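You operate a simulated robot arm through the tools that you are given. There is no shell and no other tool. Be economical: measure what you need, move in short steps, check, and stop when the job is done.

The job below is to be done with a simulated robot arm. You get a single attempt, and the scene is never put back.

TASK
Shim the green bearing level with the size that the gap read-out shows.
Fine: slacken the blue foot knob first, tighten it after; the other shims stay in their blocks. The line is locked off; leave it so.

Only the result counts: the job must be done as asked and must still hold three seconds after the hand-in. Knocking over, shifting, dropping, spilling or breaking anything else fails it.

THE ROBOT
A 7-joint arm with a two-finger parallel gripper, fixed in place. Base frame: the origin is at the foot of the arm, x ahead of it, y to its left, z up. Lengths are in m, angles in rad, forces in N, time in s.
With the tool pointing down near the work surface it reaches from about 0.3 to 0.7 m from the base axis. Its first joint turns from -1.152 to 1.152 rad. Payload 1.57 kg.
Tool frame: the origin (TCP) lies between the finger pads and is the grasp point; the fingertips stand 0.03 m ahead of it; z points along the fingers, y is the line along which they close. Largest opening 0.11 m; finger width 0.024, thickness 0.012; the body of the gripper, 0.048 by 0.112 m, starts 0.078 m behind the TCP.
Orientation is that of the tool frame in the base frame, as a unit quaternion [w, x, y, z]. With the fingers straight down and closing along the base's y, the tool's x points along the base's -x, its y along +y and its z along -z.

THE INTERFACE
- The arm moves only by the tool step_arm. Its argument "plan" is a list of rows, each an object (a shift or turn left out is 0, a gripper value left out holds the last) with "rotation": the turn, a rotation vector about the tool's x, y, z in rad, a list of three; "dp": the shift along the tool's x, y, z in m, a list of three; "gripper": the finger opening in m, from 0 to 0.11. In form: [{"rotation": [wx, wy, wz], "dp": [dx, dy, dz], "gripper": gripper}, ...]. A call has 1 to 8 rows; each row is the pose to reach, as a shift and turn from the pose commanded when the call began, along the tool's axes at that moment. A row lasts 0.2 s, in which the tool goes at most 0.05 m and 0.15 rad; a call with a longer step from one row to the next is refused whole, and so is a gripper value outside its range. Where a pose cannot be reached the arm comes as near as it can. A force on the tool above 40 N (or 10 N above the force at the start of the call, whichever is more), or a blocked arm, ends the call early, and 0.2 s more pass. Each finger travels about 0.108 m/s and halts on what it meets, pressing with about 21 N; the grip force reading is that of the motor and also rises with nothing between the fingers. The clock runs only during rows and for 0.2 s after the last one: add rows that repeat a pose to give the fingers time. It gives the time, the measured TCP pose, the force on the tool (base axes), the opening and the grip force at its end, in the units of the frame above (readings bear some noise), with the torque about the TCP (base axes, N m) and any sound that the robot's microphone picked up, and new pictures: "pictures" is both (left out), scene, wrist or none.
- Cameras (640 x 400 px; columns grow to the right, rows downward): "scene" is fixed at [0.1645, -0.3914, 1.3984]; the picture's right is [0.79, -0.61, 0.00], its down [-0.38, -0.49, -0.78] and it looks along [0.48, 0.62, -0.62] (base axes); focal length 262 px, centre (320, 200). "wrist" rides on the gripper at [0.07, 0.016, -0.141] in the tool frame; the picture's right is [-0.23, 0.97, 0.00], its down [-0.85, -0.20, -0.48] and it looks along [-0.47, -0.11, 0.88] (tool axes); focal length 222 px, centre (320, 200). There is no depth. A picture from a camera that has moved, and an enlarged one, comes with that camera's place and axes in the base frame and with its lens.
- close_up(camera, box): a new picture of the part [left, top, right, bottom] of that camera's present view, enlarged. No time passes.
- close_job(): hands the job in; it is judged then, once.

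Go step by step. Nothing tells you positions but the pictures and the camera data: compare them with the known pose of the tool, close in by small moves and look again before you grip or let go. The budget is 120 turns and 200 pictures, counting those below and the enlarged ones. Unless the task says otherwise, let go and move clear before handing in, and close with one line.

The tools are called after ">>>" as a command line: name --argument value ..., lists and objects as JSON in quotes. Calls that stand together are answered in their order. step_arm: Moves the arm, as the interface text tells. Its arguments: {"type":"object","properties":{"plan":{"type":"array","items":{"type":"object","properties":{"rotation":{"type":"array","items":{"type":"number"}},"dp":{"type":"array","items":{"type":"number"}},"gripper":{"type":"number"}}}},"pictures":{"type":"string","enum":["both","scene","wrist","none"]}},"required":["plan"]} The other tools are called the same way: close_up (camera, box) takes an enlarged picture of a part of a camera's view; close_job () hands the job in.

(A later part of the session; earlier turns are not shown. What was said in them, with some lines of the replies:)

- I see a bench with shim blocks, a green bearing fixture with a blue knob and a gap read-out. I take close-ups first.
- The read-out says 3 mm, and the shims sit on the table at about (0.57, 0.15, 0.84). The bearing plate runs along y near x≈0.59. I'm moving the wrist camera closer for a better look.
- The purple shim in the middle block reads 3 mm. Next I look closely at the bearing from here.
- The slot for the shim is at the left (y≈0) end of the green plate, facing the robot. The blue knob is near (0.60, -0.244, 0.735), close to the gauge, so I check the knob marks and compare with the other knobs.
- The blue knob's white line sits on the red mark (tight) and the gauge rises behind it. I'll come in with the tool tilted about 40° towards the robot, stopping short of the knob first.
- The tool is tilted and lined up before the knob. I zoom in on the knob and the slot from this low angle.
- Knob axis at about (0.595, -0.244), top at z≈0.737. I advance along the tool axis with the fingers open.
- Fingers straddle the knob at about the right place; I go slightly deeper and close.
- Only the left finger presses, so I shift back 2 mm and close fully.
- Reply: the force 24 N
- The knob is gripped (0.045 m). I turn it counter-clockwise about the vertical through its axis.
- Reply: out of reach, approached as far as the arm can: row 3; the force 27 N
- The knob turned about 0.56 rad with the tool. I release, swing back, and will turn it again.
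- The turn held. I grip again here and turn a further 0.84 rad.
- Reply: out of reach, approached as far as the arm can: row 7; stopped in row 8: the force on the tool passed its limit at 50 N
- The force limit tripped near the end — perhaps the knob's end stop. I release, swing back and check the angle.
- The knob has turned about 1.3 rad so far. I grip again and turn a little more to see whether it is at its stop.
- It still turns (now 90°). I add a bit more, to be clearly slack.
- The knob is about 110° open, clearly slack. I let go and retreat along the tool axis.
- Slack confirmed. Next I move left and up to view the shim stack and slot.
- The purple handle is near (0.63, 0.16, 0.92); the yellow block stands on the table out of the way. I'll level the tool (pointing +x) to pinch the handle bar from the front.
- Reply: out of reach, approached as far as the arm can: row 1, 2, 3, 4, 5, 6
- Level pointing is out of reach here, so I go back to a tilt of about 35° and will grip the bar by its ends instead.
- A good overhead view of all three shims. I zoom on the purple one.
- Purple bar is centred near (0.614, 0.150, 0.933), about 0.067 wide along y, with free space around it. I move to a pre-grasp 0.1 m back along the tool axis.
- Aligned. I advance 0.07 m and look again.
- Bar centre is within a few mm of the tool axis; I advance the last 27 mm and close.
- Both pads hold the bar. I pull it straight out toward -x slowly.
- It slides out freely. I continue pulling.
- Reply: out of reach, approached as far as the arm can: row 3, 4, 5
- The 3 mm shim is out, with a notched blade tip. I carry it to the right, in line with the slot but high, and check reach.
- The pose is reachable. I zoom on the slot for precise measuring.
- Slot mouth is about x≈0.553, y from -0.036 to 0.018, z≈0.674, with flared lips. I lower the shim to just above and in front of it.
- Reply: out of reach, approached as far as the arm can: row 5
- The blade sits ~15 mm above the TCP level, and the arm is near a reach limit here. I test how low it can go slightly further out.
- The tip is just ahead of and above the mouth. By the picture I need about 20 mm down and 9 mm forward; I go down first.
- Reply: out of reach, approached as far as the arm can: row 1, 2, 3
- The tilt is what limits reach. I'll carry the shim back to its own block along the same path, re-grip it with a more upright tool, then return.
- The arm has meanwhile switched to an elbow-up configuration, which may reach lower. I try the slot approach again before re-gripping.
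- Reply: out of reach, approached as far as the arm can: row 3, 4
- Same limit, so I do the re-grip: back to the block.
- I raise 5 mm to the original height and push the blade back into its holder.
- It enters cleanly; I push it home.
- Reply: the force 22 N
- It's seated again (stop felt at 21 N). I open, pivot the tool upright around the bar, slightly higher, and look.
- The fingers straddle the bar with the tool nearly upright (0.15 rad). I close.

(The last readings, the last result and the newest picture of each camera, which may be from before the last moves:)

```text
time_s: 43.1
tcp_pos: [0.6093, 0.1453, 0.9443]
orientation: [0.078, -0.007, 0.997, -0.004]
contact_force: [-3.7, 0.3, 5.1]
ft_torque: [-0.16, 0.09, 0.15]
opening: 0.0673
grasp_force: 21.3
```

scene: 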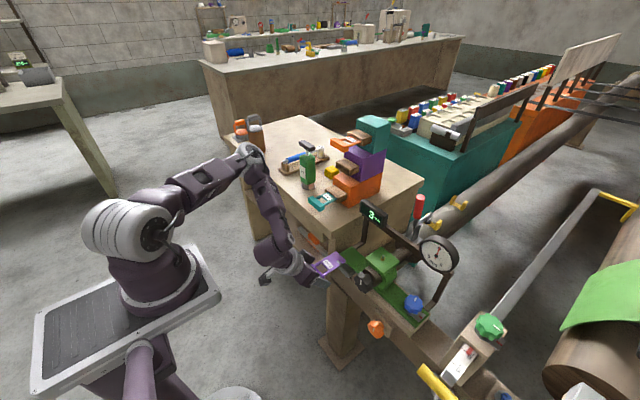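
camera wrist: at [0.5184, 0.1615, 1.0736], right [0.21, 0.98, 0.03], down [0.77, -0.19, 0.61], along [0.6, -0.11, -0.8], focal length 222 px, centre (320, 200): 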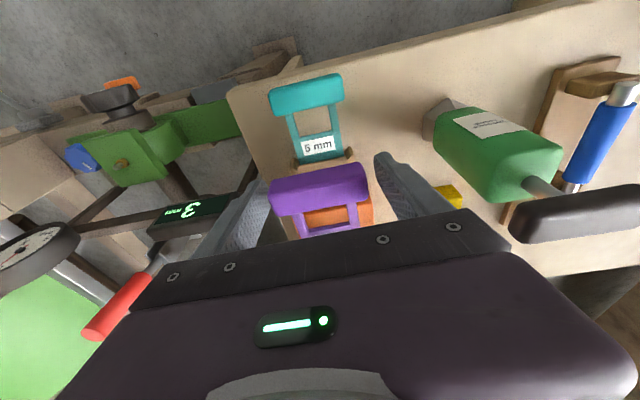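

>>> step_arm --plan '[{"dp": [0.0099, 0, -0.0015]}, {"dp": [0.0198, 0, -0.003]}, {"dp": [0.0345, 0, -0.0053]}, {"dp": [0.0494, 0, -0.0076]}, {"dp": [0.0642, 0, -0.0099]}, {"dp": [0.0815, 0, -0.0126]}, {"dp": [0.0988, 0, -0.0153]}, {"dp": [0.1136, 0, -0.0175]}]' --pictures "scene"

>>> close_up --camera "scene" --box '[300, 130, 390, 215]'

```text
time_s: 44.9
tcp_pos: [0.4951, 0.1418, 0.9441]
orientation: [0.078, -0.007, 0.997, -0.004]
contact_force: [0.8, 0.2, 0.9]
ft_torque: [0.01, 0.03, 0.0]
opening: 0.0672
grasp_force: 20.5
```

scene: 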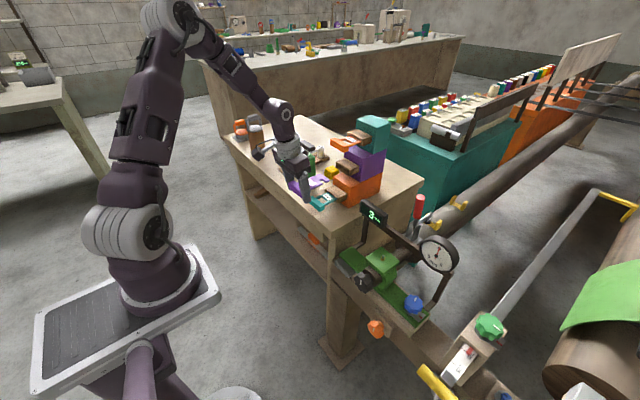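

```text
4.71 times, centred on (345, 172) of scene
camera zoom: at [0.1645, -0.3914, 1.3984], right [0.79, -0.61, 0.0], down [-0.38, -0.49, -0.78], along [0.48, 0.62, -0.62], focal length 1233 px, centre (202, 329)
```

zoom: 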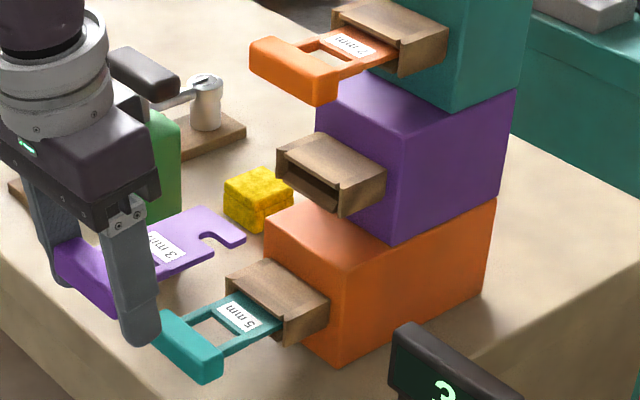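

Shim out again. Carry it to the slot approach.

>>> step_arm --plan '[{"dp": [0.0148, -0.04, -0.0023]}, {"dp": [0.0296, -0.08, -0.0046]}, {"dp": [0.0445, -0.12, -0.0069]}, {"dp": [0.0593, -0.151, -0.0092]}, {"dp": [0.0662, -0.151, 0.0353]}, {"dp": [0.073, -0.151, 0.0797]}, {"dp": [0.0799, -0.151, 0.1242]}, {"dp": [0.0867, -0.151, 0.1686]}]' --pictures "none"

```text
time_s: 46.7
tcp_pos: [0.4377, -0.0135, 0.7649]
orientation: [0.077, -0.007, 0.997, -0.004]
contact_force: [0.1, -0.2, 0.2]
ft_torque: [-0.01, 0.01, -0.01]
opening: 0.0673
grasp_force: 21.1
```

>>> step_arm --plan '[{"dp": [0.0055, 0.0025, 0.0346]}, {"dp": [0.0107, 0.0025, 0.0692]}, {"dp": [0.0107, 0.0025, 0.0692]}]' --pictures "scene"

>>> close_up --camera "scene" --box '[325, 245, 375, 285]'

```text
time_s: 47.5
tcp_pos: [0.4377, -0.0084, 0.6962]
orientation: [0.078, -0.007, 0.997, -0.004]
contact_force: [-0.8, 0.8, -0.9]
ft_torque: [0.02, -0.01, 0.01]
opening: 0.0671
grasp_force: 21.0
```

scene: 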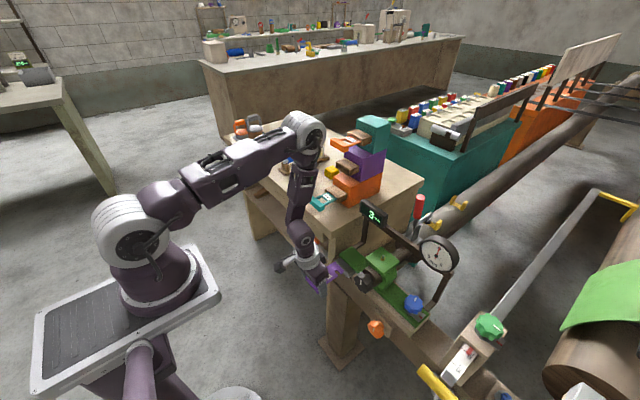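

```text
10.00 times, centred on (350, 265) of scene
camera zoom: at [0.1645, -0.3914, 1.3984], right [0.79, -0.61, 0.0], down [-0.38, -0.49, -0.78], along [0.48, 0.62, -0.62], focal length 2620 px, centre (20, -450)
```

zoom: 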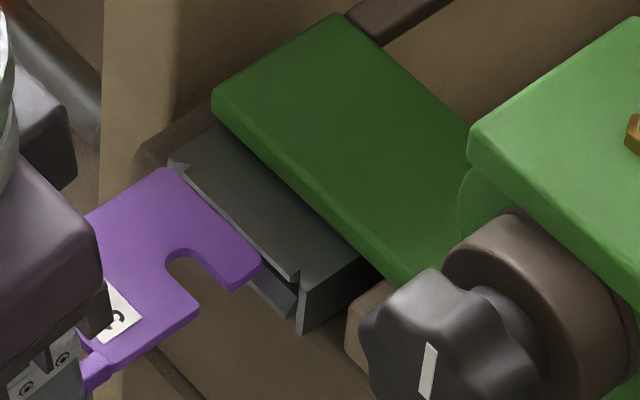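

Reach is fine now. I lower 20 mm so the blade is level with the mouth, still 1 cm short of it.

>>> step_arm --plan '[{"dp": [0.0032, 0, 0.0202]}, {"dp": [0.0032, 0, 0.0202]}]' --pictures "none"

>>> close_up --camera "scene" --box '[333, 253, 365, 281]'

```text
time_s: 48.1
tcp_pos: [0.4388, -0.0092, 0.6756]
orientation: [0.077, -0.007, 0.997, -0.004]
contact_force: [-0.9, -0.4, 0.2]
ft_torque: [-0.01, 0.01, 0.03]
opening: 0.0675
grasp_force: 20.8
```

```text
14.29 times, centred on (349, 267) of scene
camera zoom: at [0.1645, -0.3914, 1.3984], right [0.79, -0.61, 0.0], down [-0.38, -0.49, -0.78], along [0.48, 0.62, -0.62], focal length 3743 px, centre (-94, -757)
```

zoom: 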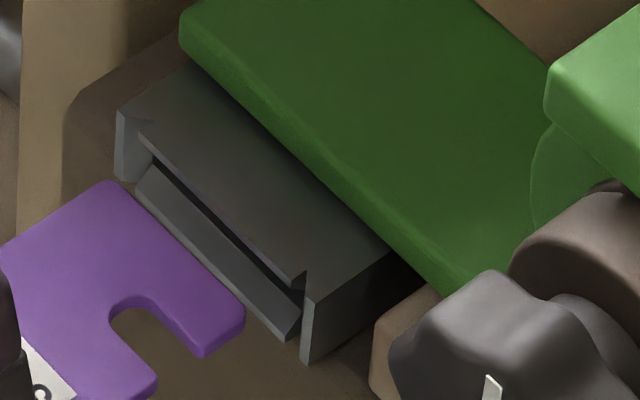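

Blade appears ~4 mm above mid-mouth. I lower 4 mm and advance to just reaching the lips.

>>> step_arm --plan '[{"dp": [0.0006, 0, 0.004]}, {"dp": [-0.0055, 0, 0.0049]}, {"dp": [-0.0103, 0, 0.0056]}, {"dp": [-0.0103, 0, 0.0056]}]' --pictures "none"

>>> close_up --camera "scene" --box '[333, 253, 365, 281]'

```text
time_s: 49.1
tcp_pos: [0.4483, -0.009, 0.6728]
orientation: [0.077, -0.007, 0.997, -0.003]
contact_force: [-1.0, 0.5, 0.2]
ft_torque: [0.01, -0.02, 0.03]
opening: 0.0672
grasp_force: 20.8
```

```text
14.29 times, centred on (349, 267) of scene
camera zoom: at [0.1645, -0.3914, 1.3984], right [0.79, -0.61, 0.0], down [-0.38, -0.49, -0.78], along [0.48, 0.62, -0.62], focal length 3743 px, centre (-94, -757)
```

zoom: 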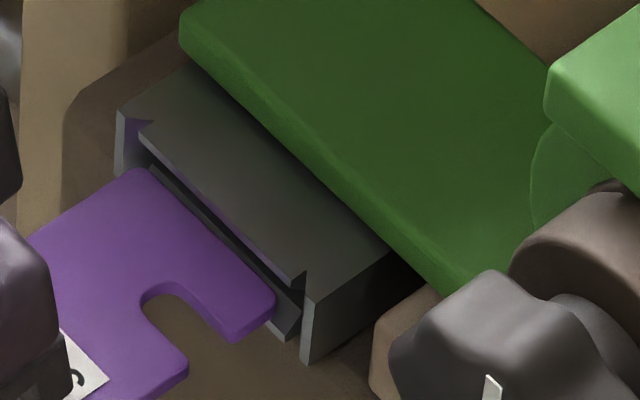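

Still slightly high; I lower 2.5 mm and advance another 8 mm, watching force.

>>> step_arm --plan '[{"dp": [0.0004, 0, 0.0025]}, {"dp": [-0.0036, 0, 0.0031]}, {"dp": [-0.0075, 0, 0.0037]}, {"dp": [-0.0075, 0, 0.0037]}]' --pictures "none"

>>> close_up --camera "scene" --box '[333, 253, 365, 281]'

```text
time_s: 50.1
tcp_pos: [0.4568, -0.0089, 0.6685]
orientation: [0.078, -0.006, 0.997, -0.004]
contact_force: [-0.5, -2.3, 5.0]
ft_torque: [0.14, -0.52, -0.13]
opening: 0.0672
grasp_force: 21.3
```

```text
14.29 times, centred on (349, 267) of scene
camera zoom: at [0.1644, -0.3914, 1.3984], right [0.79, -0.61, 0.0], down [-0.38, -0.49, -0.78], along [0.48, 0.62, -0.62], focal length 3743 px, centre (-94, -757)
```

zoom: 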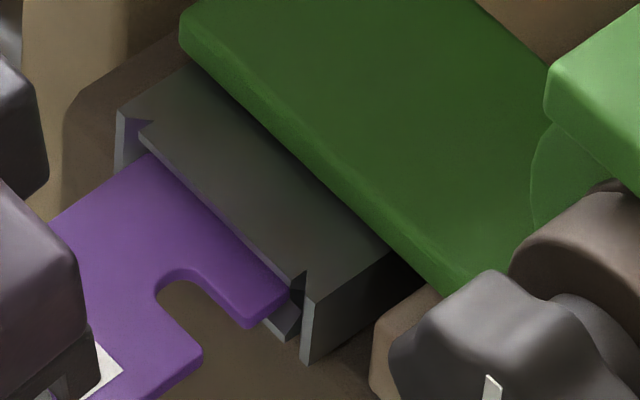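

The tip is inside the mouth, resting on the lower ramp. I ease up 2 mm and push on gently.

>>> step_arm --plan '[{"dp": [-0.0003, 0, -0.002]}, {"dp": [-0.0033, 0, -0.0015]}, {"dp": [-0.0062, 0, -0.001]}, {"dp": [-0.0062, 0, -0.001]}]' --pictures "none"

>>> close_up --camera "scene" --box '[333, 253, 365, 281]'

```text
time_s: 51.1
tcp_pos: [0.4607, -0.0091, 0.67]
orientation: [0.077, -0.005, 0.997, -0.004]
contact_force: [-9.1, -8.7, -0.5]
ft_torque: [0.04, 0.02, -0.58]
opening: 0.0674
grasp_force: 21.1
```

```text
14.29 times, centred on (349, 267) of scene
camera zoom: at [0.1643, -0.3915, 1.3984], right [0.79, -0.61, 0.0], down [-0.38, -0.49, -0.78], along [0.48, 0.62, -0.62], focal length 3743 px, centre (-94, -757)
```

zoom: 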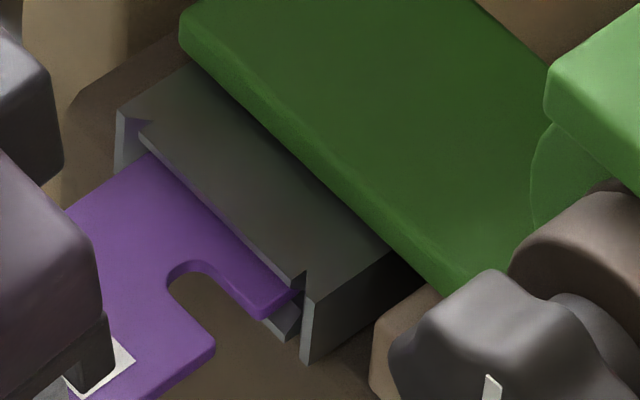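

Vertical is fine, but the left side wall pushes the blade to -y. I shift 3 mm to -y and continue.

>>> step_arm --plan '[{"dp": [0.003, -0.0015, -0.0005]}, {"dp": [0.003, -0.003, -0.0005]}, {"dp": [0, -0.003, 0]}, {"dp": [-0.004, -0.003, 0.0006]}, {"dp": [-0.004, -0.003, 0.0006]}]' --pictures "none"

>>> close_up --camera "scene" --box '[333, 253, 365, 281]'

```text
time_s: 52.3
tcp_pos: [0.4657, -0.0108, 0.6714]
orientation: [0.078, -0.006, 0.997, -0.004]
contact_force: [-0.4, 0.0, -0.1]
ft_torque: [0.03, 0.03, 0.01]
opening: 0.0672
grasp_force: 21.2
```

```text
14.29 times, centred on (349, 267) of scene
camera zoom: at [0.1645, -0.3914, 1.3984], right [0.79, -0.61, 0.0], down [-0.38, -0.49, -0.78], along [0.48, 0.62, -0.62], focal length 3743 px, centre (-94, -757)
```

zoom: 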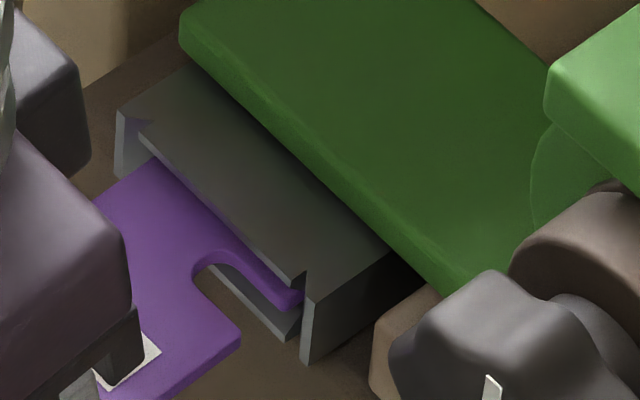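

No contact forces now; the blade is going in. Continue.

>>> step_arm --plan '[{"dp": [-0.0049, 0, 0.0008]}, {"dp": [-0.0099, 0, 0.0015]}, {"dp": [-0.0148, 0, 0.0023]}]' --pictures "none"

>>> close_up --camera "scene" --box '[325, 245, 375, 285]'

```text
time_s: 53.1
tcp_pos: [0.4789, -0.0103, 0.6712]
orientation: [0.078, -0.007, 0.997, -0.004]
contact_force: [0.2, 0.1, 0.5]
ft_torque: [0.03, 0.02, -0.02]
opening: 0.0674
grasp_force: 21.1
```

```text
10.00 times, centred on (350, 265) of scene
camera zoom: at [0.1645, -0.3914, 1.3984], right [0.79, -0.61, 0.0], down [-0.38, -0.49, -0.78], along [0.48, 0.62, -0.62], focal length 2620 px, centre (20, -450)
```

zoom: 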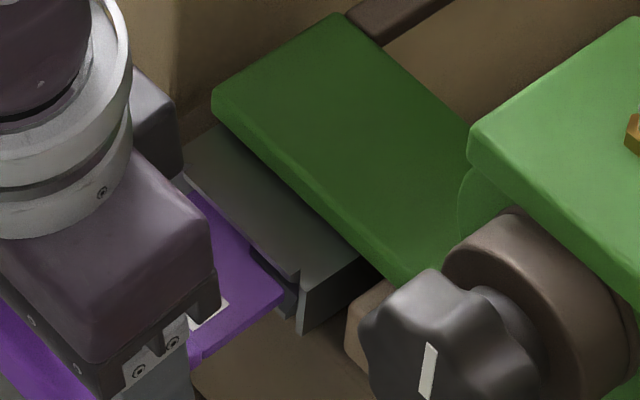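

>>> step_arm --plan '[{"dp": [-0.0049, 0, 0.0008]}, {"dp": [-0.0099, 0, 0.0015]}, {"dp": [-0.0148, 0, 0.0023]}, {"dp": [-0.0188, 0, 0.0029]}, {"dp": [-0.0228, 0, 0.0035]}]' --pictures "scene"

>>> close_up --camera "scene" --box '[325, 245, 375, 285]'

```text
time_s: 54.3
tcp_pos: [0.4984, -0.01, 0.6677]
orientation: [0.072, -0.006, 0.997, -0.004]
contact_force: [-30.4, -4.4, -7.7]
ft_torque: [0.05, -0.04, -0.09]
opening: 0.0677
grasp_force: 20.9
```

scene: 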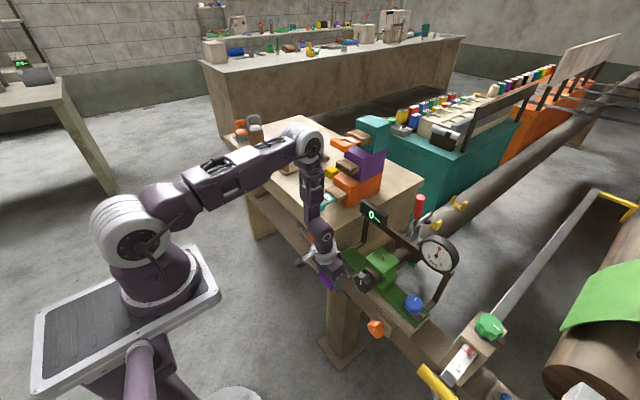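

```text
10.00 times, centred on (350, 265) of scene
camera zoom: at [0.164, -0.3915, 1.3984], right [0.79, -0.61, 0.0], down [-0.38, -0.49, -0.78], along [0.48, 0.62, -0.62], focal length 2620 px, centre (20, -450)
```

zoom: 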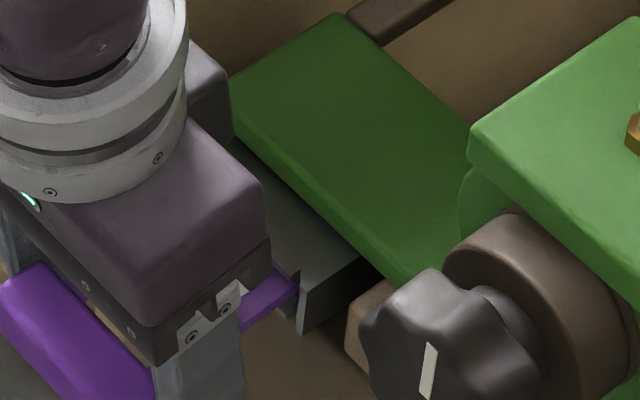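

A firm stop at x≈0.498 and the read-out changed to 0. I check it and take off the push.

>>> step_arm --plan '[{"dp": [0.0035, 0, -0.0005]}]' --pictures "none"

>>> close_up --camera "scene" --box '[355, 195, 465, 285]'

```text
time_s: 54.7
tcp_pos: [0.4987, -0.0119, 0.6704]
orientation: [0.076, -0.006, 0.997, -0.004]
contact_force: [-16.7, -5.9, -19.3]
ft_torque: [0.02, 0.16, -0.1]
opening: 0.0673
grasp_force: 20.8
```

```text
4.44 times, centred on (410, 240) of scene
camera zoom: at [0.1645, -0.3915, 1.3984], right [0.79, -0.61, 0.0], down [-0.38, -0.49, -0.78], along [0.48, 0.62, -0.62], focal length 1164 px, centre (-80, 22)
```

zoom: 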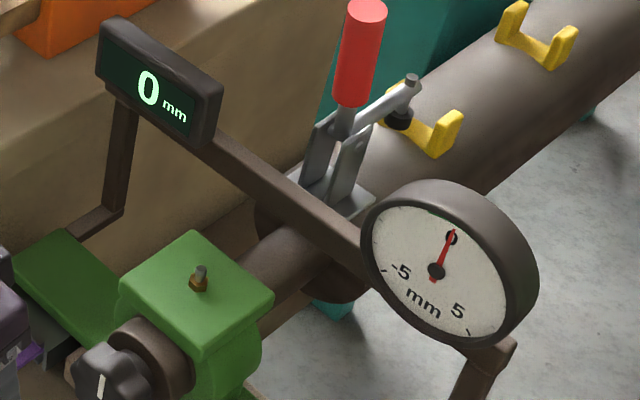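

Read-out is 0 mm. I open and rise straight up.

>>> step_arm --plan '[{"gripper": 0.085}, {"gripper": 0.085}, {"dp": [-0.003, 0, -0.02]}, {"dp": [-0.0092, 0, -0.0593]}, {"dp": [-0.0153, 0, -0.0988]}, {"dp": [-0.0214, 0, -0.1383]}]'

>>> close_up --camera "scene" --box '[310, 195, 450, 325]'

```text
time_s: 56.1
tcp_pos: [0.4959, -0.011, 0.8108]
orientation: [0.077, -0.007, 0.997, -0.003]
contact_force: [0.5, 0.4, 0.1]
ft_torque: [-0.01, 0.0, -0.04]
opening: 0.0848
grasp_force: 0.2
camera wrist: at [0.4068, 0.0054, 0.9396], right [0.21, 0.98, 0.03], down [0.77, -0.19, 0.61], along [0.6, -0.11, -0.79], focal length 222 px, centre (320, 200)
```

scene: 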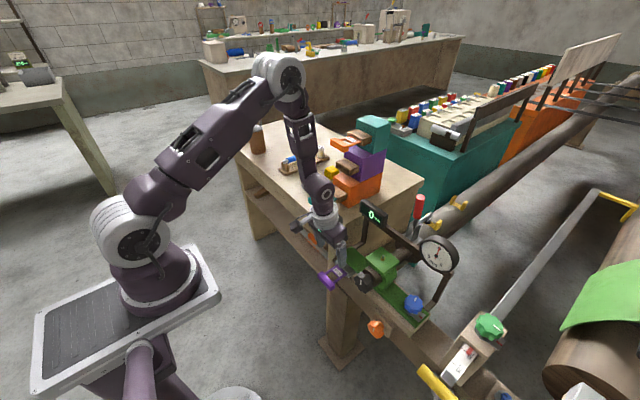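
wrist: 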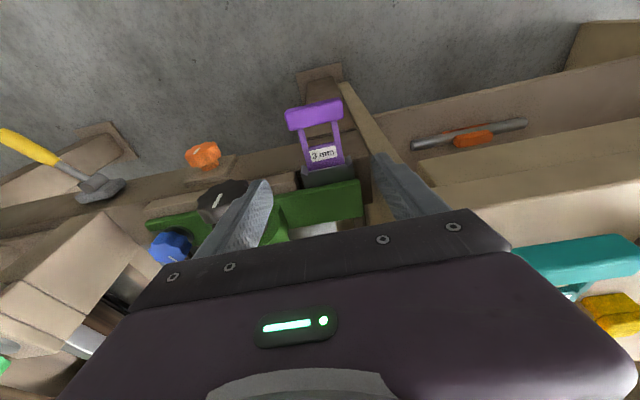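

```text
3.08 times, centred on (380, 260) of scene
camera zoom: at [0.1645, -0.3914, 1.3984], right [0.79, -0.61, 0.0], down [-0.38, -0.49, -0.78], along [0.48, 0.62, -0.62], focal length 806 px, centre (135, 15)
```

zoom: 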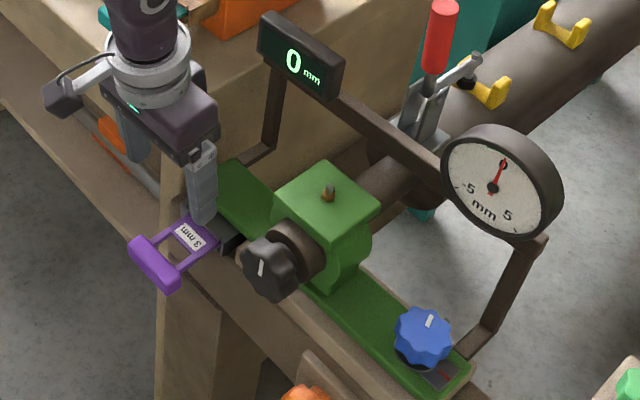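

Shim seated, gauge at 0. Now to the blue knob to tighten: I move back/up and re-tilt.

>>> step_arm --plan '[{"dp": [0.01, -0.02, -0.035], "gripper": 0.075}, {"dp": [0.02, -0.06, -0.05], "rotation": [0, -0.11, 0]}, {"dp": [0.026, -0.104, -0.062], "rotation": [0, -0.22, 0]}, {"dp": [0.031, -0.148, -0.074], "rotation": [0, -0.33, 0]}, {"dp": [0.036, -0.192, -0.086], "rotation": [0, -0.44, 0]}, {"dp": [0.0416, -0.233, -0.0975], "rotation": [0, -0.547, 0]}]'

>>> close_up --camera "wrist" --box '[260, 60, 420, 180]'

```text
time_s: 57.5
tcp_pos: [0.4475, -0.2433, 0.9053]
orientation: [0.344, -0.008, 0.939, -0.002]
contact_force: [-0.2, 0.2, 0.2]
ft_torque: [0.04, 0.01, 0.01]
opening: 0.0751
grasp_force: 0.1
camera wrist: at [0.3043, -0.2297, 0.9668], right [0.16, 0.98, 0.14], down [0.35, -0.19, 0.92], along [0.92, -0.1, -0.37], focal length 222 px, centre (320, 200)
```

scene: 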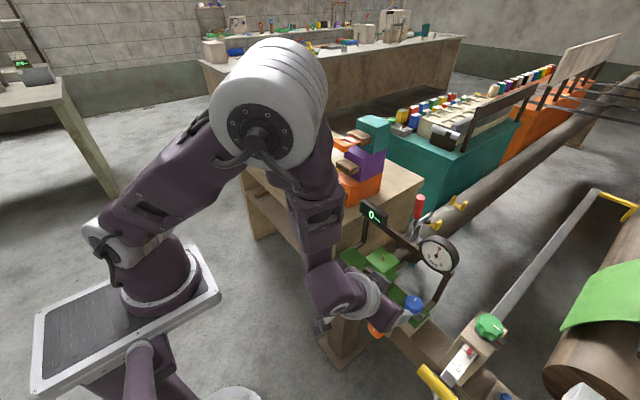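
wrist: 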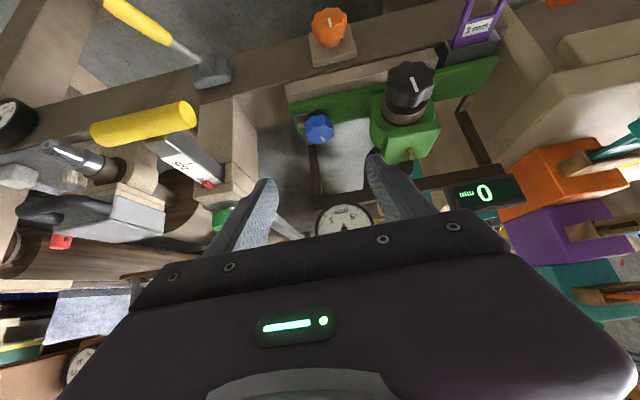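

```text
3.33 times, centred on (340, 120) of wrist
camera zoom: at [0.3043, -0.2297, 0.9668], right [0.16, 0.98, 0.14], down [0.35, -0.19, 0.92], along [0.92, -0.1, -0.37], focal length 740 px, centre (253, 467)
```

zoom: 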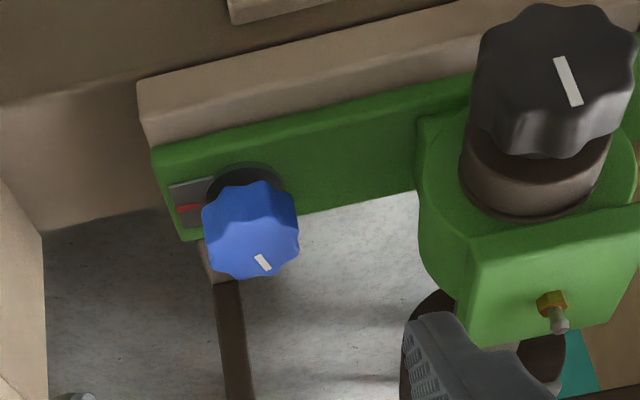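

>>> step_arm --plan '[{"dp": [-0.0014, -0.009, 0.0277], "rotation": [-0.0675, 0, -0.08]}, {"dp": [-0.0027, -0.018, 0.0554], "rotation": [-0.135, 0, -0.16]}, {"dp": [-0.004, -0.027, 0.0831], "rotation": [-0.2025, 0, -0.24]}, {"dp": [-0.0054, -0.0357, 0.1108], "rotation": [-0.27, 0, -0.321]}]'

>>> close_up --camera "wrist" --box '[220, 80, 420, 230]'

```text
time_s: 58.5
tcp_pos: [0.5202, -0.2797, 0.8209]
orientation: [0.335, -0.203, 0.918, 0.07]
contact_force: [0.3, 0.3, 0.7]
ft_torque: [-0.01, -0.01, -0.03]
opening: 0.0751
grasp_force: 0.0
camera wrist: at [0.3837, -0.3251, 0.8843], right [-0.25, 0.96, 0.14], down [0.4, -0.03, 0.92], along [0.88, 0.28, -0.37], focal length 222 px, centre (320, 200)
```

scene: 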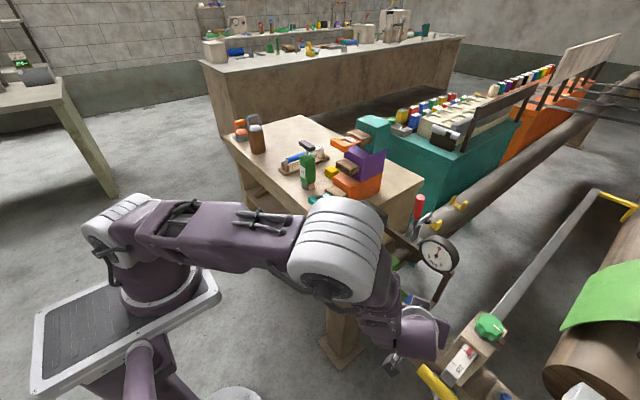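
wrist: 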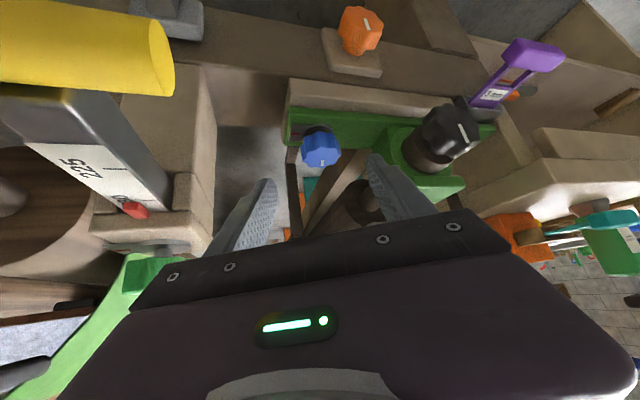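

```text
2.67 times, centred on (320, 155) of wrist
camera zoom: at [0.3837, -0.3251, 0.8843], right [-0.25, 0.96, 0.14], down [0.4, -0.03, 0.92], along [0.88, 0.28, -0.37], focal length 592 px, centre (320, 320)
```

zoom: 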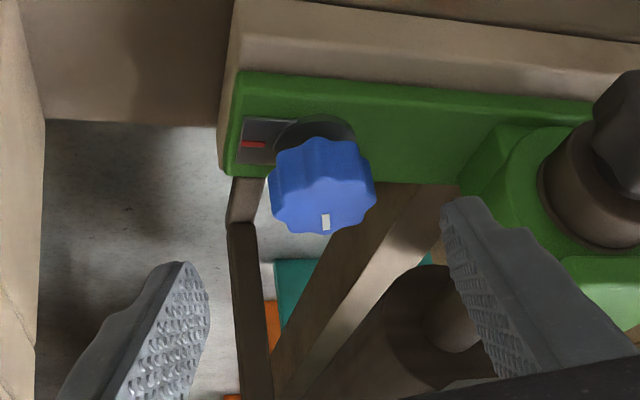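

>>> step_arm --plan '[{"dp": [-0.0015, -0.0005, 0.04]}, {"dp": [-0.003, -0.001, 0.075]}, {"dp": [-0.0041, -0.0013, 0.0995]}, {"dp": [-0.0041, -0.0013, 0.0995]}]' --pictures "none"

>>> close_up --camera "wrist" --box '[220, 80, 420, 230]'

```text
time_s: 59.5
tcp_pos: [0.586, -0.2494, 0.7474]
orientation: [0.335, -0.203, 0.918, 0.07]
contact_force: [-0.3, 0.4, -0.3]
ft_torque: [-0.02, -0.02, 0.01]
opening: 0.0751
grasp_force: 0.1
```

```text
2.67 times, centred on (320, 155) of wrist
camera zoom: at [0.4492, -0.2943, 0.8106], right [-0.25, 0.96, 0.14], down [0.4, -0.03, 0.92], along [0.88, 0.28, -0.37], focal length 592 px, centre (320, 320)
```

zoom: 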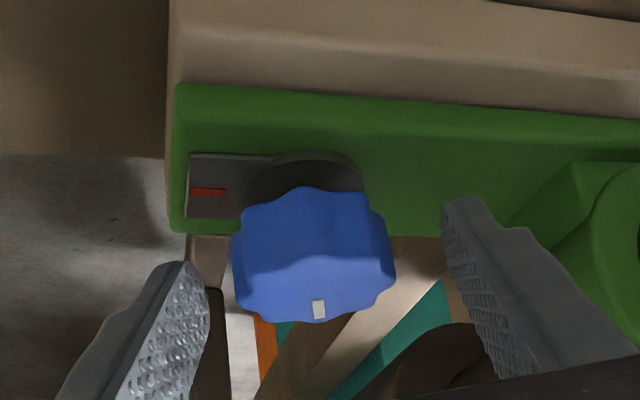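

Nearly centred; I shift 2 mm, close, and turn clockwise 0.7 rad.

>>> step_arm --plan '[{"dp": [0.0023, -0.002, -0.0019], "gripper": 0.03}, {"dp": [0.0023, -0.002, -0.0019], "gripper": 0.03}, {"dp": [0.0023, -0.002, -0.0019], "gripper": 0.03}, {"dp": [0.0022, 0.0008, -0.0018], "rotation": [0.09, 0, 0.107]}, {"dp": [0.0017, 0.0035, -0.0014], "rotation": [0.18, 0, 0.214]}, {"dp": [0.001, 0.0062, -0.0008], "rotation": [0.27, 0, 0.321]}, {"dp": [0, 0.0086, 0.0001], "rotation": [0.361, 0, 0.428]}, {"dp": [-0.0013, 0.0109, 0.0011], "rotation": [0.451, 0, 0.536]}]' --pictures "none"

>>> close_up --camera "wrist" --box '[220, 80, 420, 230]'

```text
time_s: 61.3
tcp_pos: [0.5822, -0.2401, 0.7471]
orientation: [0.342, 0.124, 0.93, -0.05]
contact_force: [11.3, -2.2, -8.0]
ft_torque: [0.27, 1.05, 0.02]
opening: 0.0444
grasp_force: 44.9
```

```text
2.67 times, centred on (320, 155) of wrist
camera zoom: at [0.447, -0.1853, 0.8097], right [0.43, 0.89, 0.14], down [0.28, -0.28, 0.92], along [0.86, -0.35, -0.37], focal length 592 px, centre (320, 320)
```

zoom: 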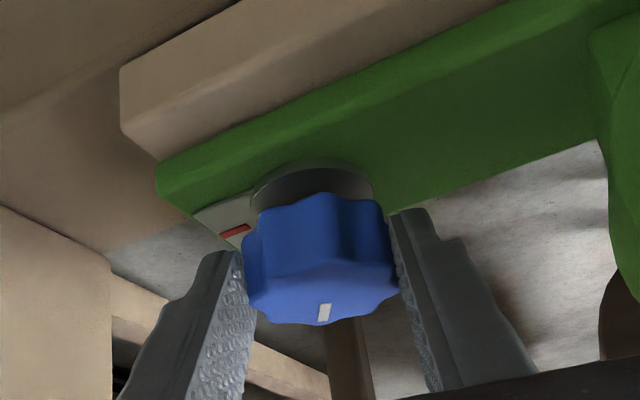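

Turned. Release, swing back, repeat.

>>> step_arm --plan '[{"gripper": 0.07}, {"gripper": 0.07}, {"dp": [-0.0001, -0.0028, 0.0001], "rotation": [-0.09, 0, -0.107]}, {"dp": [-0.0006, -0.0055, 0.0005], "rotation": [-0.18, 0, -0.214]}, {"dp": [-0.0013, -0.0082, 0.0011], "rotation": [-0.27, 0, -0.321]}, {"dp": [-0.0023, -0.0106, 0.002], "rotation": [-0.361, 0, -0.428]}, {"dp": [-0.0036, -0.0129, 0.003], "rotation": [-0.451, 0, -0.536]}]' --pictures "none"

>>> close_up --camera "wrist" --box '[220, 80, 420, 230]'

```text
time_s: 62.9
tcp_pos: [0.5801, -0.2556, 0.7484]
orientation: [0.334, -0.2, 0.918, 0.069]
contact_force: [-0.5, -0.3, 0.7]
ft_torque: [0.0, -0.03, 0.01]
opening: 0.0701
grasp_force: 0.0
```

```text
2.67 times, centred on (320, 155) of wrist
camera zoom: at [0.4437, -0.2997, 0.8114], right [-0.25, 0.96, 0.14], down [0.4, -0.03, 0.92], along [0.88, 0.28, -0.37], focal length 592 px, centre (320, 320)
```

zoom: 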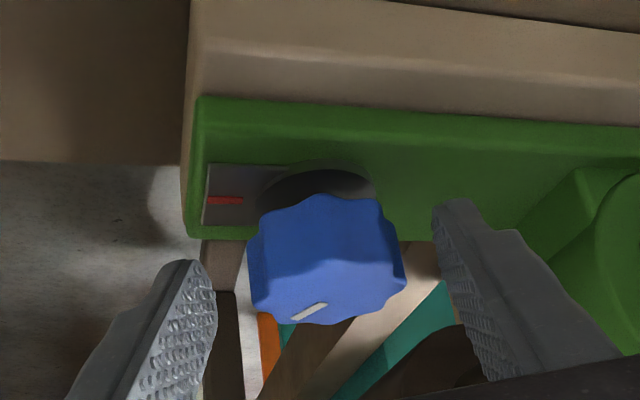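

>>> step_arm --plan '[{"dp": [0, 0.001, 0], "gripper": 0.03}, {"dp": [0, 0.001, 0], "gripper": 0.03}, {"dp": [0, 0.001, 0], "gripper": 0.03}, {"dp": [-0.0001, 0.0038, 0.0001], "rotation": [0.09, 0, 0.107]}, {"dp": [-0.0006, 0.0065, 0.0005], "rotation": [0.18, 0, 0.214]}, {"dp": [-0.0013, 0.0092, 0.0011], "rotation": [0.27, 0, 0.321]}, {"dp": [-0.0023, 0.0116, 0.002], "rotation": [0.361, 0, 0.428]}, {"dp": [-0.0036, 0.0139, 0.003], "rotation": [0.451, 0, 0.536]}]' --pictures "none"

>>> close_up --camera "wrist" --box '[220, 80, 420, 230]'

```text
time_s: 64.7
tcp_pos: [0.5785, -0.2391, 0.747]
orientation: [0.341, 0.124, 0.931, -0.05]
contact_force: [-24.2, 7.9, 15.3]
ft_torque: [0.46, 0.43, 0.03]
opening: 0.0452
grasp_force: 45.4
```

```text
2.67 times, centred on (320, 155) of wrist
camera zoom: at [0.4455, -0.1847, 0.81], right [0.43, 0.89, 0.14], down [0.28, -0.28, 0.92], along [0.86, -0.35, -0.37], focal length 592 px, centre (320, 320)
```

zoom: 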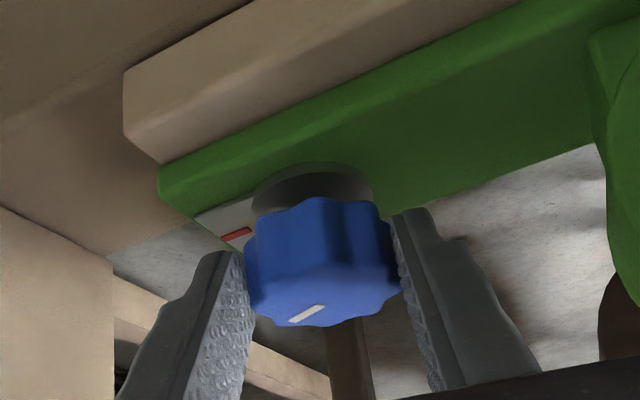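

>>> step_arm --plan '[{"gripper": 0.07}, {"gripper": 0.07}, {"dp": [-0.0001, -0.0028, 0.0001], "rotation": [-0.09, 0, -0.107]}, {"dp": [-0.0006, -0.0055, 0.0005], "rotation": [-0.18, 0, -0.214]}, {"dp": [-0.0013, -0.0082, 0.0011], "rotation": [-0.27, 0, -0.321]}, {"dp": [-0.0023, -0.0106, 0.002], "rotation": [-0.361, 0, -0.428]}, {"dp": [-0.0036, -0.0129, 0.003], "rotation": [-0.451, 0, -0.536]}]' --pictures "none"

>>> close_up --camera "wrist" --box '[220, 80, 420, 230]'

```text
time_s: 66.3
tcp_pos: [0.5815, -0.2547, 0.7473]
orientation: [0.338, -0.195, 0.919, 0.063]
contact_force: [0.0, 0.5, 0.3]
ft_torque: [-0.02, 0.0, 0.0]
opening: 0.07
grasp_force: 0.0
```

```text
2.67 times, centred on (320, 155) of wrist
camera zoom: at [0.4439, -0.2979, 0.8105], right [-0.23, 0.96, 0.13], down [0.39, -0.03, 0.92], along [0.89, 0.26, -0.37], focal length 592 px, centre (320, 320)
```

zoom: 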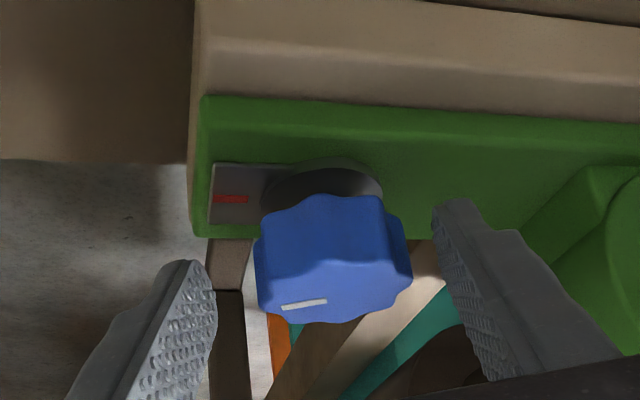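

Roughly 0.4 rad left. Grip and turn 0.42 clockwise.

>>> step_arm --plan '[{"dp": [0, 0.002, 0], "gripper": 0.03}, {"dp": [0, 0.002, 0], "gripper": 0.03}, {"dp": [0, 0.002, 0], "gripper": 0.03}, {"dp": [-0.0001, 0.0048, 0.0001], "rotation": [0.09, 0, 0.107]}, {"dp": [-0.0006, 0.0075, 0.0005], "rotation": [0.18, 0, 0.214]}, {"dp": [-0.0013, 0.0102, 0.0011], "rotation": [0.27, 0, 0.321]}]' --pictures "none"

>>> close_up --camera "wrist" --box '[240, 90, 400, 210]'

```text
time_s: 67.7
tcp_pos: [0.5785, -0.2449, 0.7475]
orientation: [0.344, -0.006, 0.939, -0.004]
contact_force: [11.2, -22.1, -9.5]
ft_torque: [0.02, 0.69, -0.47]
opening: 0.0453
grasp_force: 45.1
```

```text
3.33 times, centred on (320, 150) of wrist
camera zoom: at [0.4351, -0.2297, 0.8109], right [0.16, 0.98, 0.14], down [0.35, -0.19, 0.92], along [0.92, -0.1, -0.37], focal length 740 px, centre (320, 367)
```

zoom: 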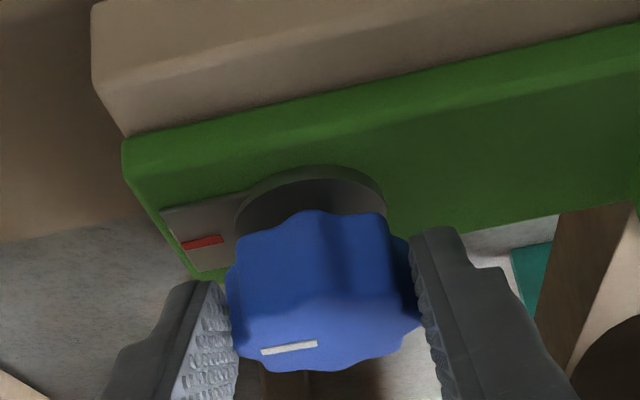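

The line is back parallel to the red mark. I nudge slightly further to see if it is firm.

>>> step_arm --plan '[{"dp": [0, 0.001, 0], "rotation": [0.032, 0, 0.038]}, {"dp": [0, 0.0014, 0], "rotation": [0.045, 0, 0.0535]}]' --pictures "none"

>>> close_up --camera "wrist" --box '[240, 90, 400, 210]'

```text
time_s: 68.3
tcp_pos: [0.5777, -0.2452, 0.7485]
orientation: [0.344, 0.028, 0.938, -0.015]
contact_force: [16.5, -27.5, -12.5]
ft_torque: [-0.03, 0.17, -0.56]
opening: 0.0453
grasp_force: 44.8
```

```text
3.33 times, centred on (320, 150) of wrist
camera zoom: at [0.4362, -0.2182, 0.8106], right [0.23, 0.96, 0.14], down [0.33, -0.21, 0.92], along [0.92, -0.17, -0.37], focal length 740 px, centre (320, 367)
```

zoom: 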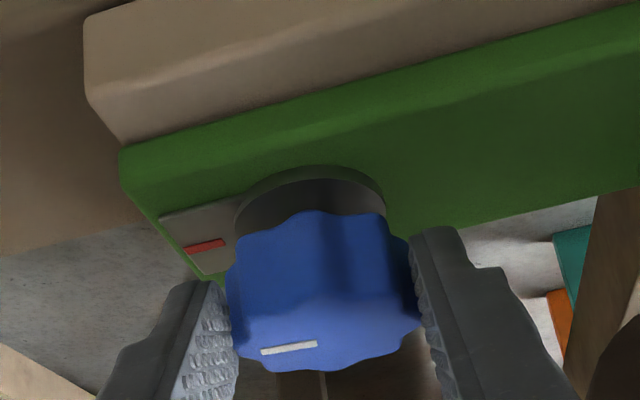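

I release and back off to compare the mark with the starting picture.

>>> step_arm --plan '[{"gripper": 0.075}, {"gripper": 0.075}, {"dp": [0, 0, -0.045]}, {"dp": [0, 0, -0.09]}, {"dp": [0, 0, -0.135]}, {"dp": [0, 0, -0.18]}]' --pictures "scene"

>>> close_up --camera "scene" --box '[392, 280, 440, 328]'

>>> close_up --camera "wrist" --box '[280, 90, 360, 150]'

```text
time_s: 69.7
tcp_pos: [0.4625, -0.2318, 0.8858]
orientation: [0.344, 0.024, 0.939, -0.012]
contact_force: [0.4, 0.1, 1.2]
ft_torque: [0.04, -0.01, 0.01]
opening: 0.075
grasp_force: 0.0
```

scene: 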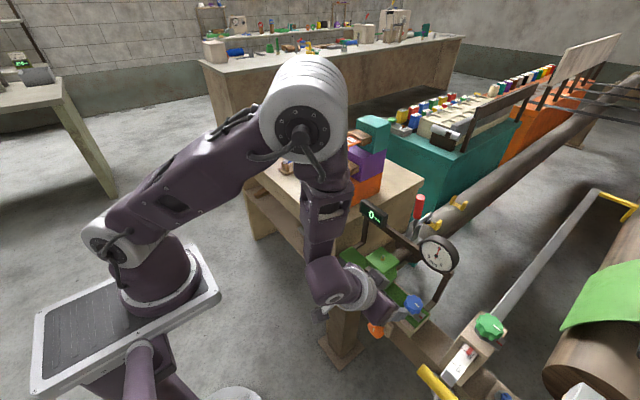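

```text
8.33 times, centred on (416, 304) of scene
camera zoom: at [0.1645, -0.3914, 1.3984], right [0.79, -0.61, 0.0], down [-0.38, -0.49, -0.78], along [0.48, 0.62, -0.62], focal length 2183 px, centre (-480, -667)
```

zoom: 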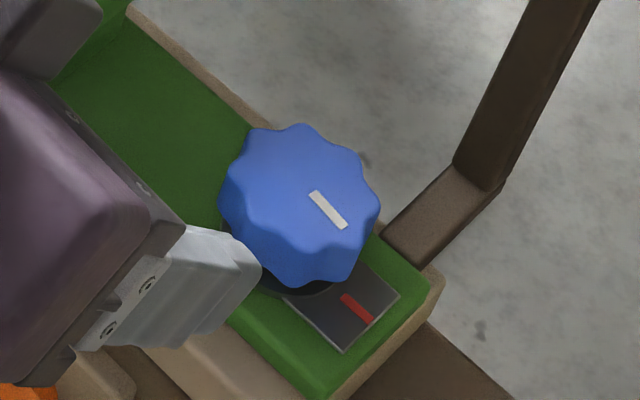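

```text
6.67 times, centred on (320, 120) of wrist
camera zoom: at [0.319, -0.2077, 0.9482], right [0.23, 0.96, 0.14], down [0.33, -0.21, 0.92], along [0.92, -0.16, -0.37], focal length 1481 px, centre (320, 733)
```

zoom: 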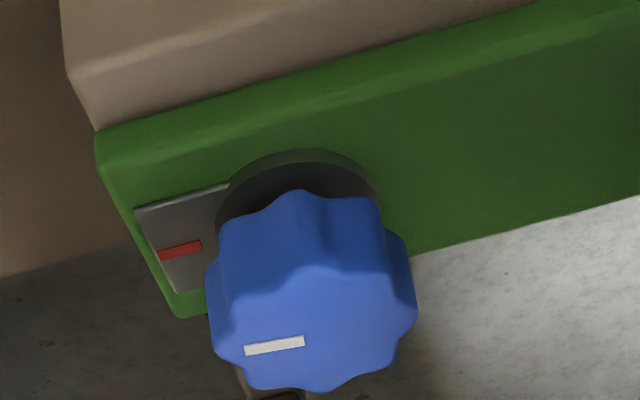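

The line is back on the red mark. Final check of read-out, gauge, shim and the rest.

>>> step_arm --plan '[{"dp": [-0.01, 0.02, -0.04]}, {"dp": [-0.02, 0.04, -0.08]}, {"dp": [-0.03, 0.05, -0.12]}, {"dp": [-0.03, 0.05, -0.12]}]' --pictures "scene"

>>> close_up --camera "scene" --box '[310, 195, 470, 335]'

>>> close_up --camera "wrist" --box '[260, 30, 560, 230]'

```text
time_s: 70.7
tcp_pos: [0.4305, -0.1877, 0.9923]
orientation: [0.342, 0.026, 0.939, -0.013]
contact_force: [0.0, -0.5, 0.6]
ft_torque: [0.02, 0.01, 0.0]
opening: 0.0749
grasp_force: 0.1
out of reach, approached as far as the arm can: row 3, 4
```

scene: 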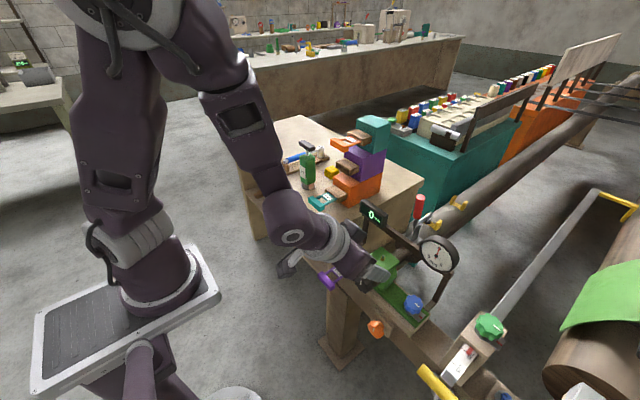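

```text
2.86 times, centred on (390, 265) of scene
camera zoom: at [0.1644, -0.3913, 1.3984], right [0.79, -0.61, 0.0], down [-0.38, -0.49, -0.78], along [0.48, 0.62, -0.62], focal length 748 px, centre (120, 14)
```

zoom: 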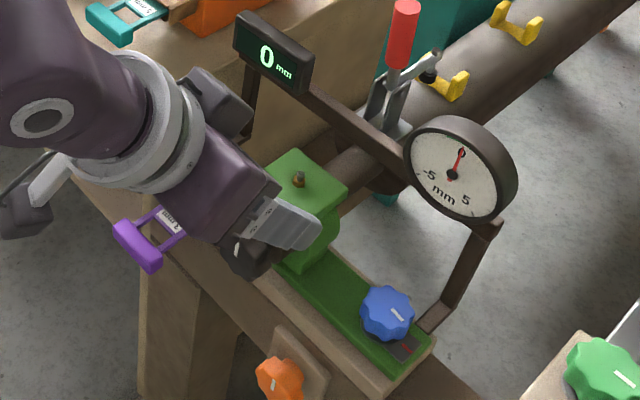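

```text
2.00 times, centred on (410, 130) of wrist
camera zoom: at [0.2885, -0.1618, 1.0555], right [0.23, 0.96, 0.14], down [0.33, -0.21, 0.92], along [0.91, -0.16, -0.37], focal length 444 px, centre (140, 340)
```

zoom: 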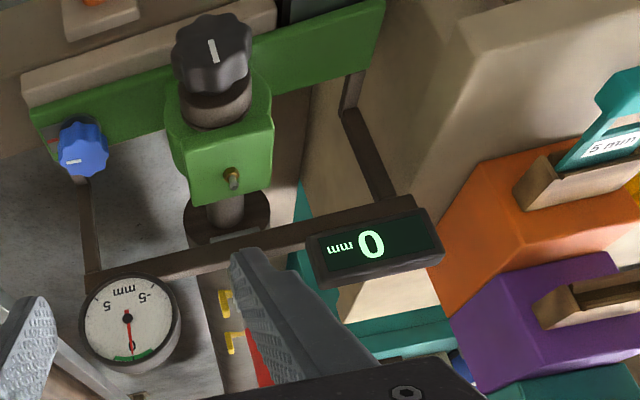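

The read-out and gauge are both at 0, the blue knob is back on its mark, the 3 mm shim is seated, the other shims are in their blocks, and the arm is clear. I hand in.

>>> close_job

```text
The job is handed in.
```

The green bearing is shimmed level with the 3 mm shim: the gap read-out and dial gauge both show 0. I slackened the blue foot knob first and turned it back to its red mark afterwards. It had no hard stop there, so I judged it tight by the mark. The other shims are still in their blocks, and I didn't touch the line lock.
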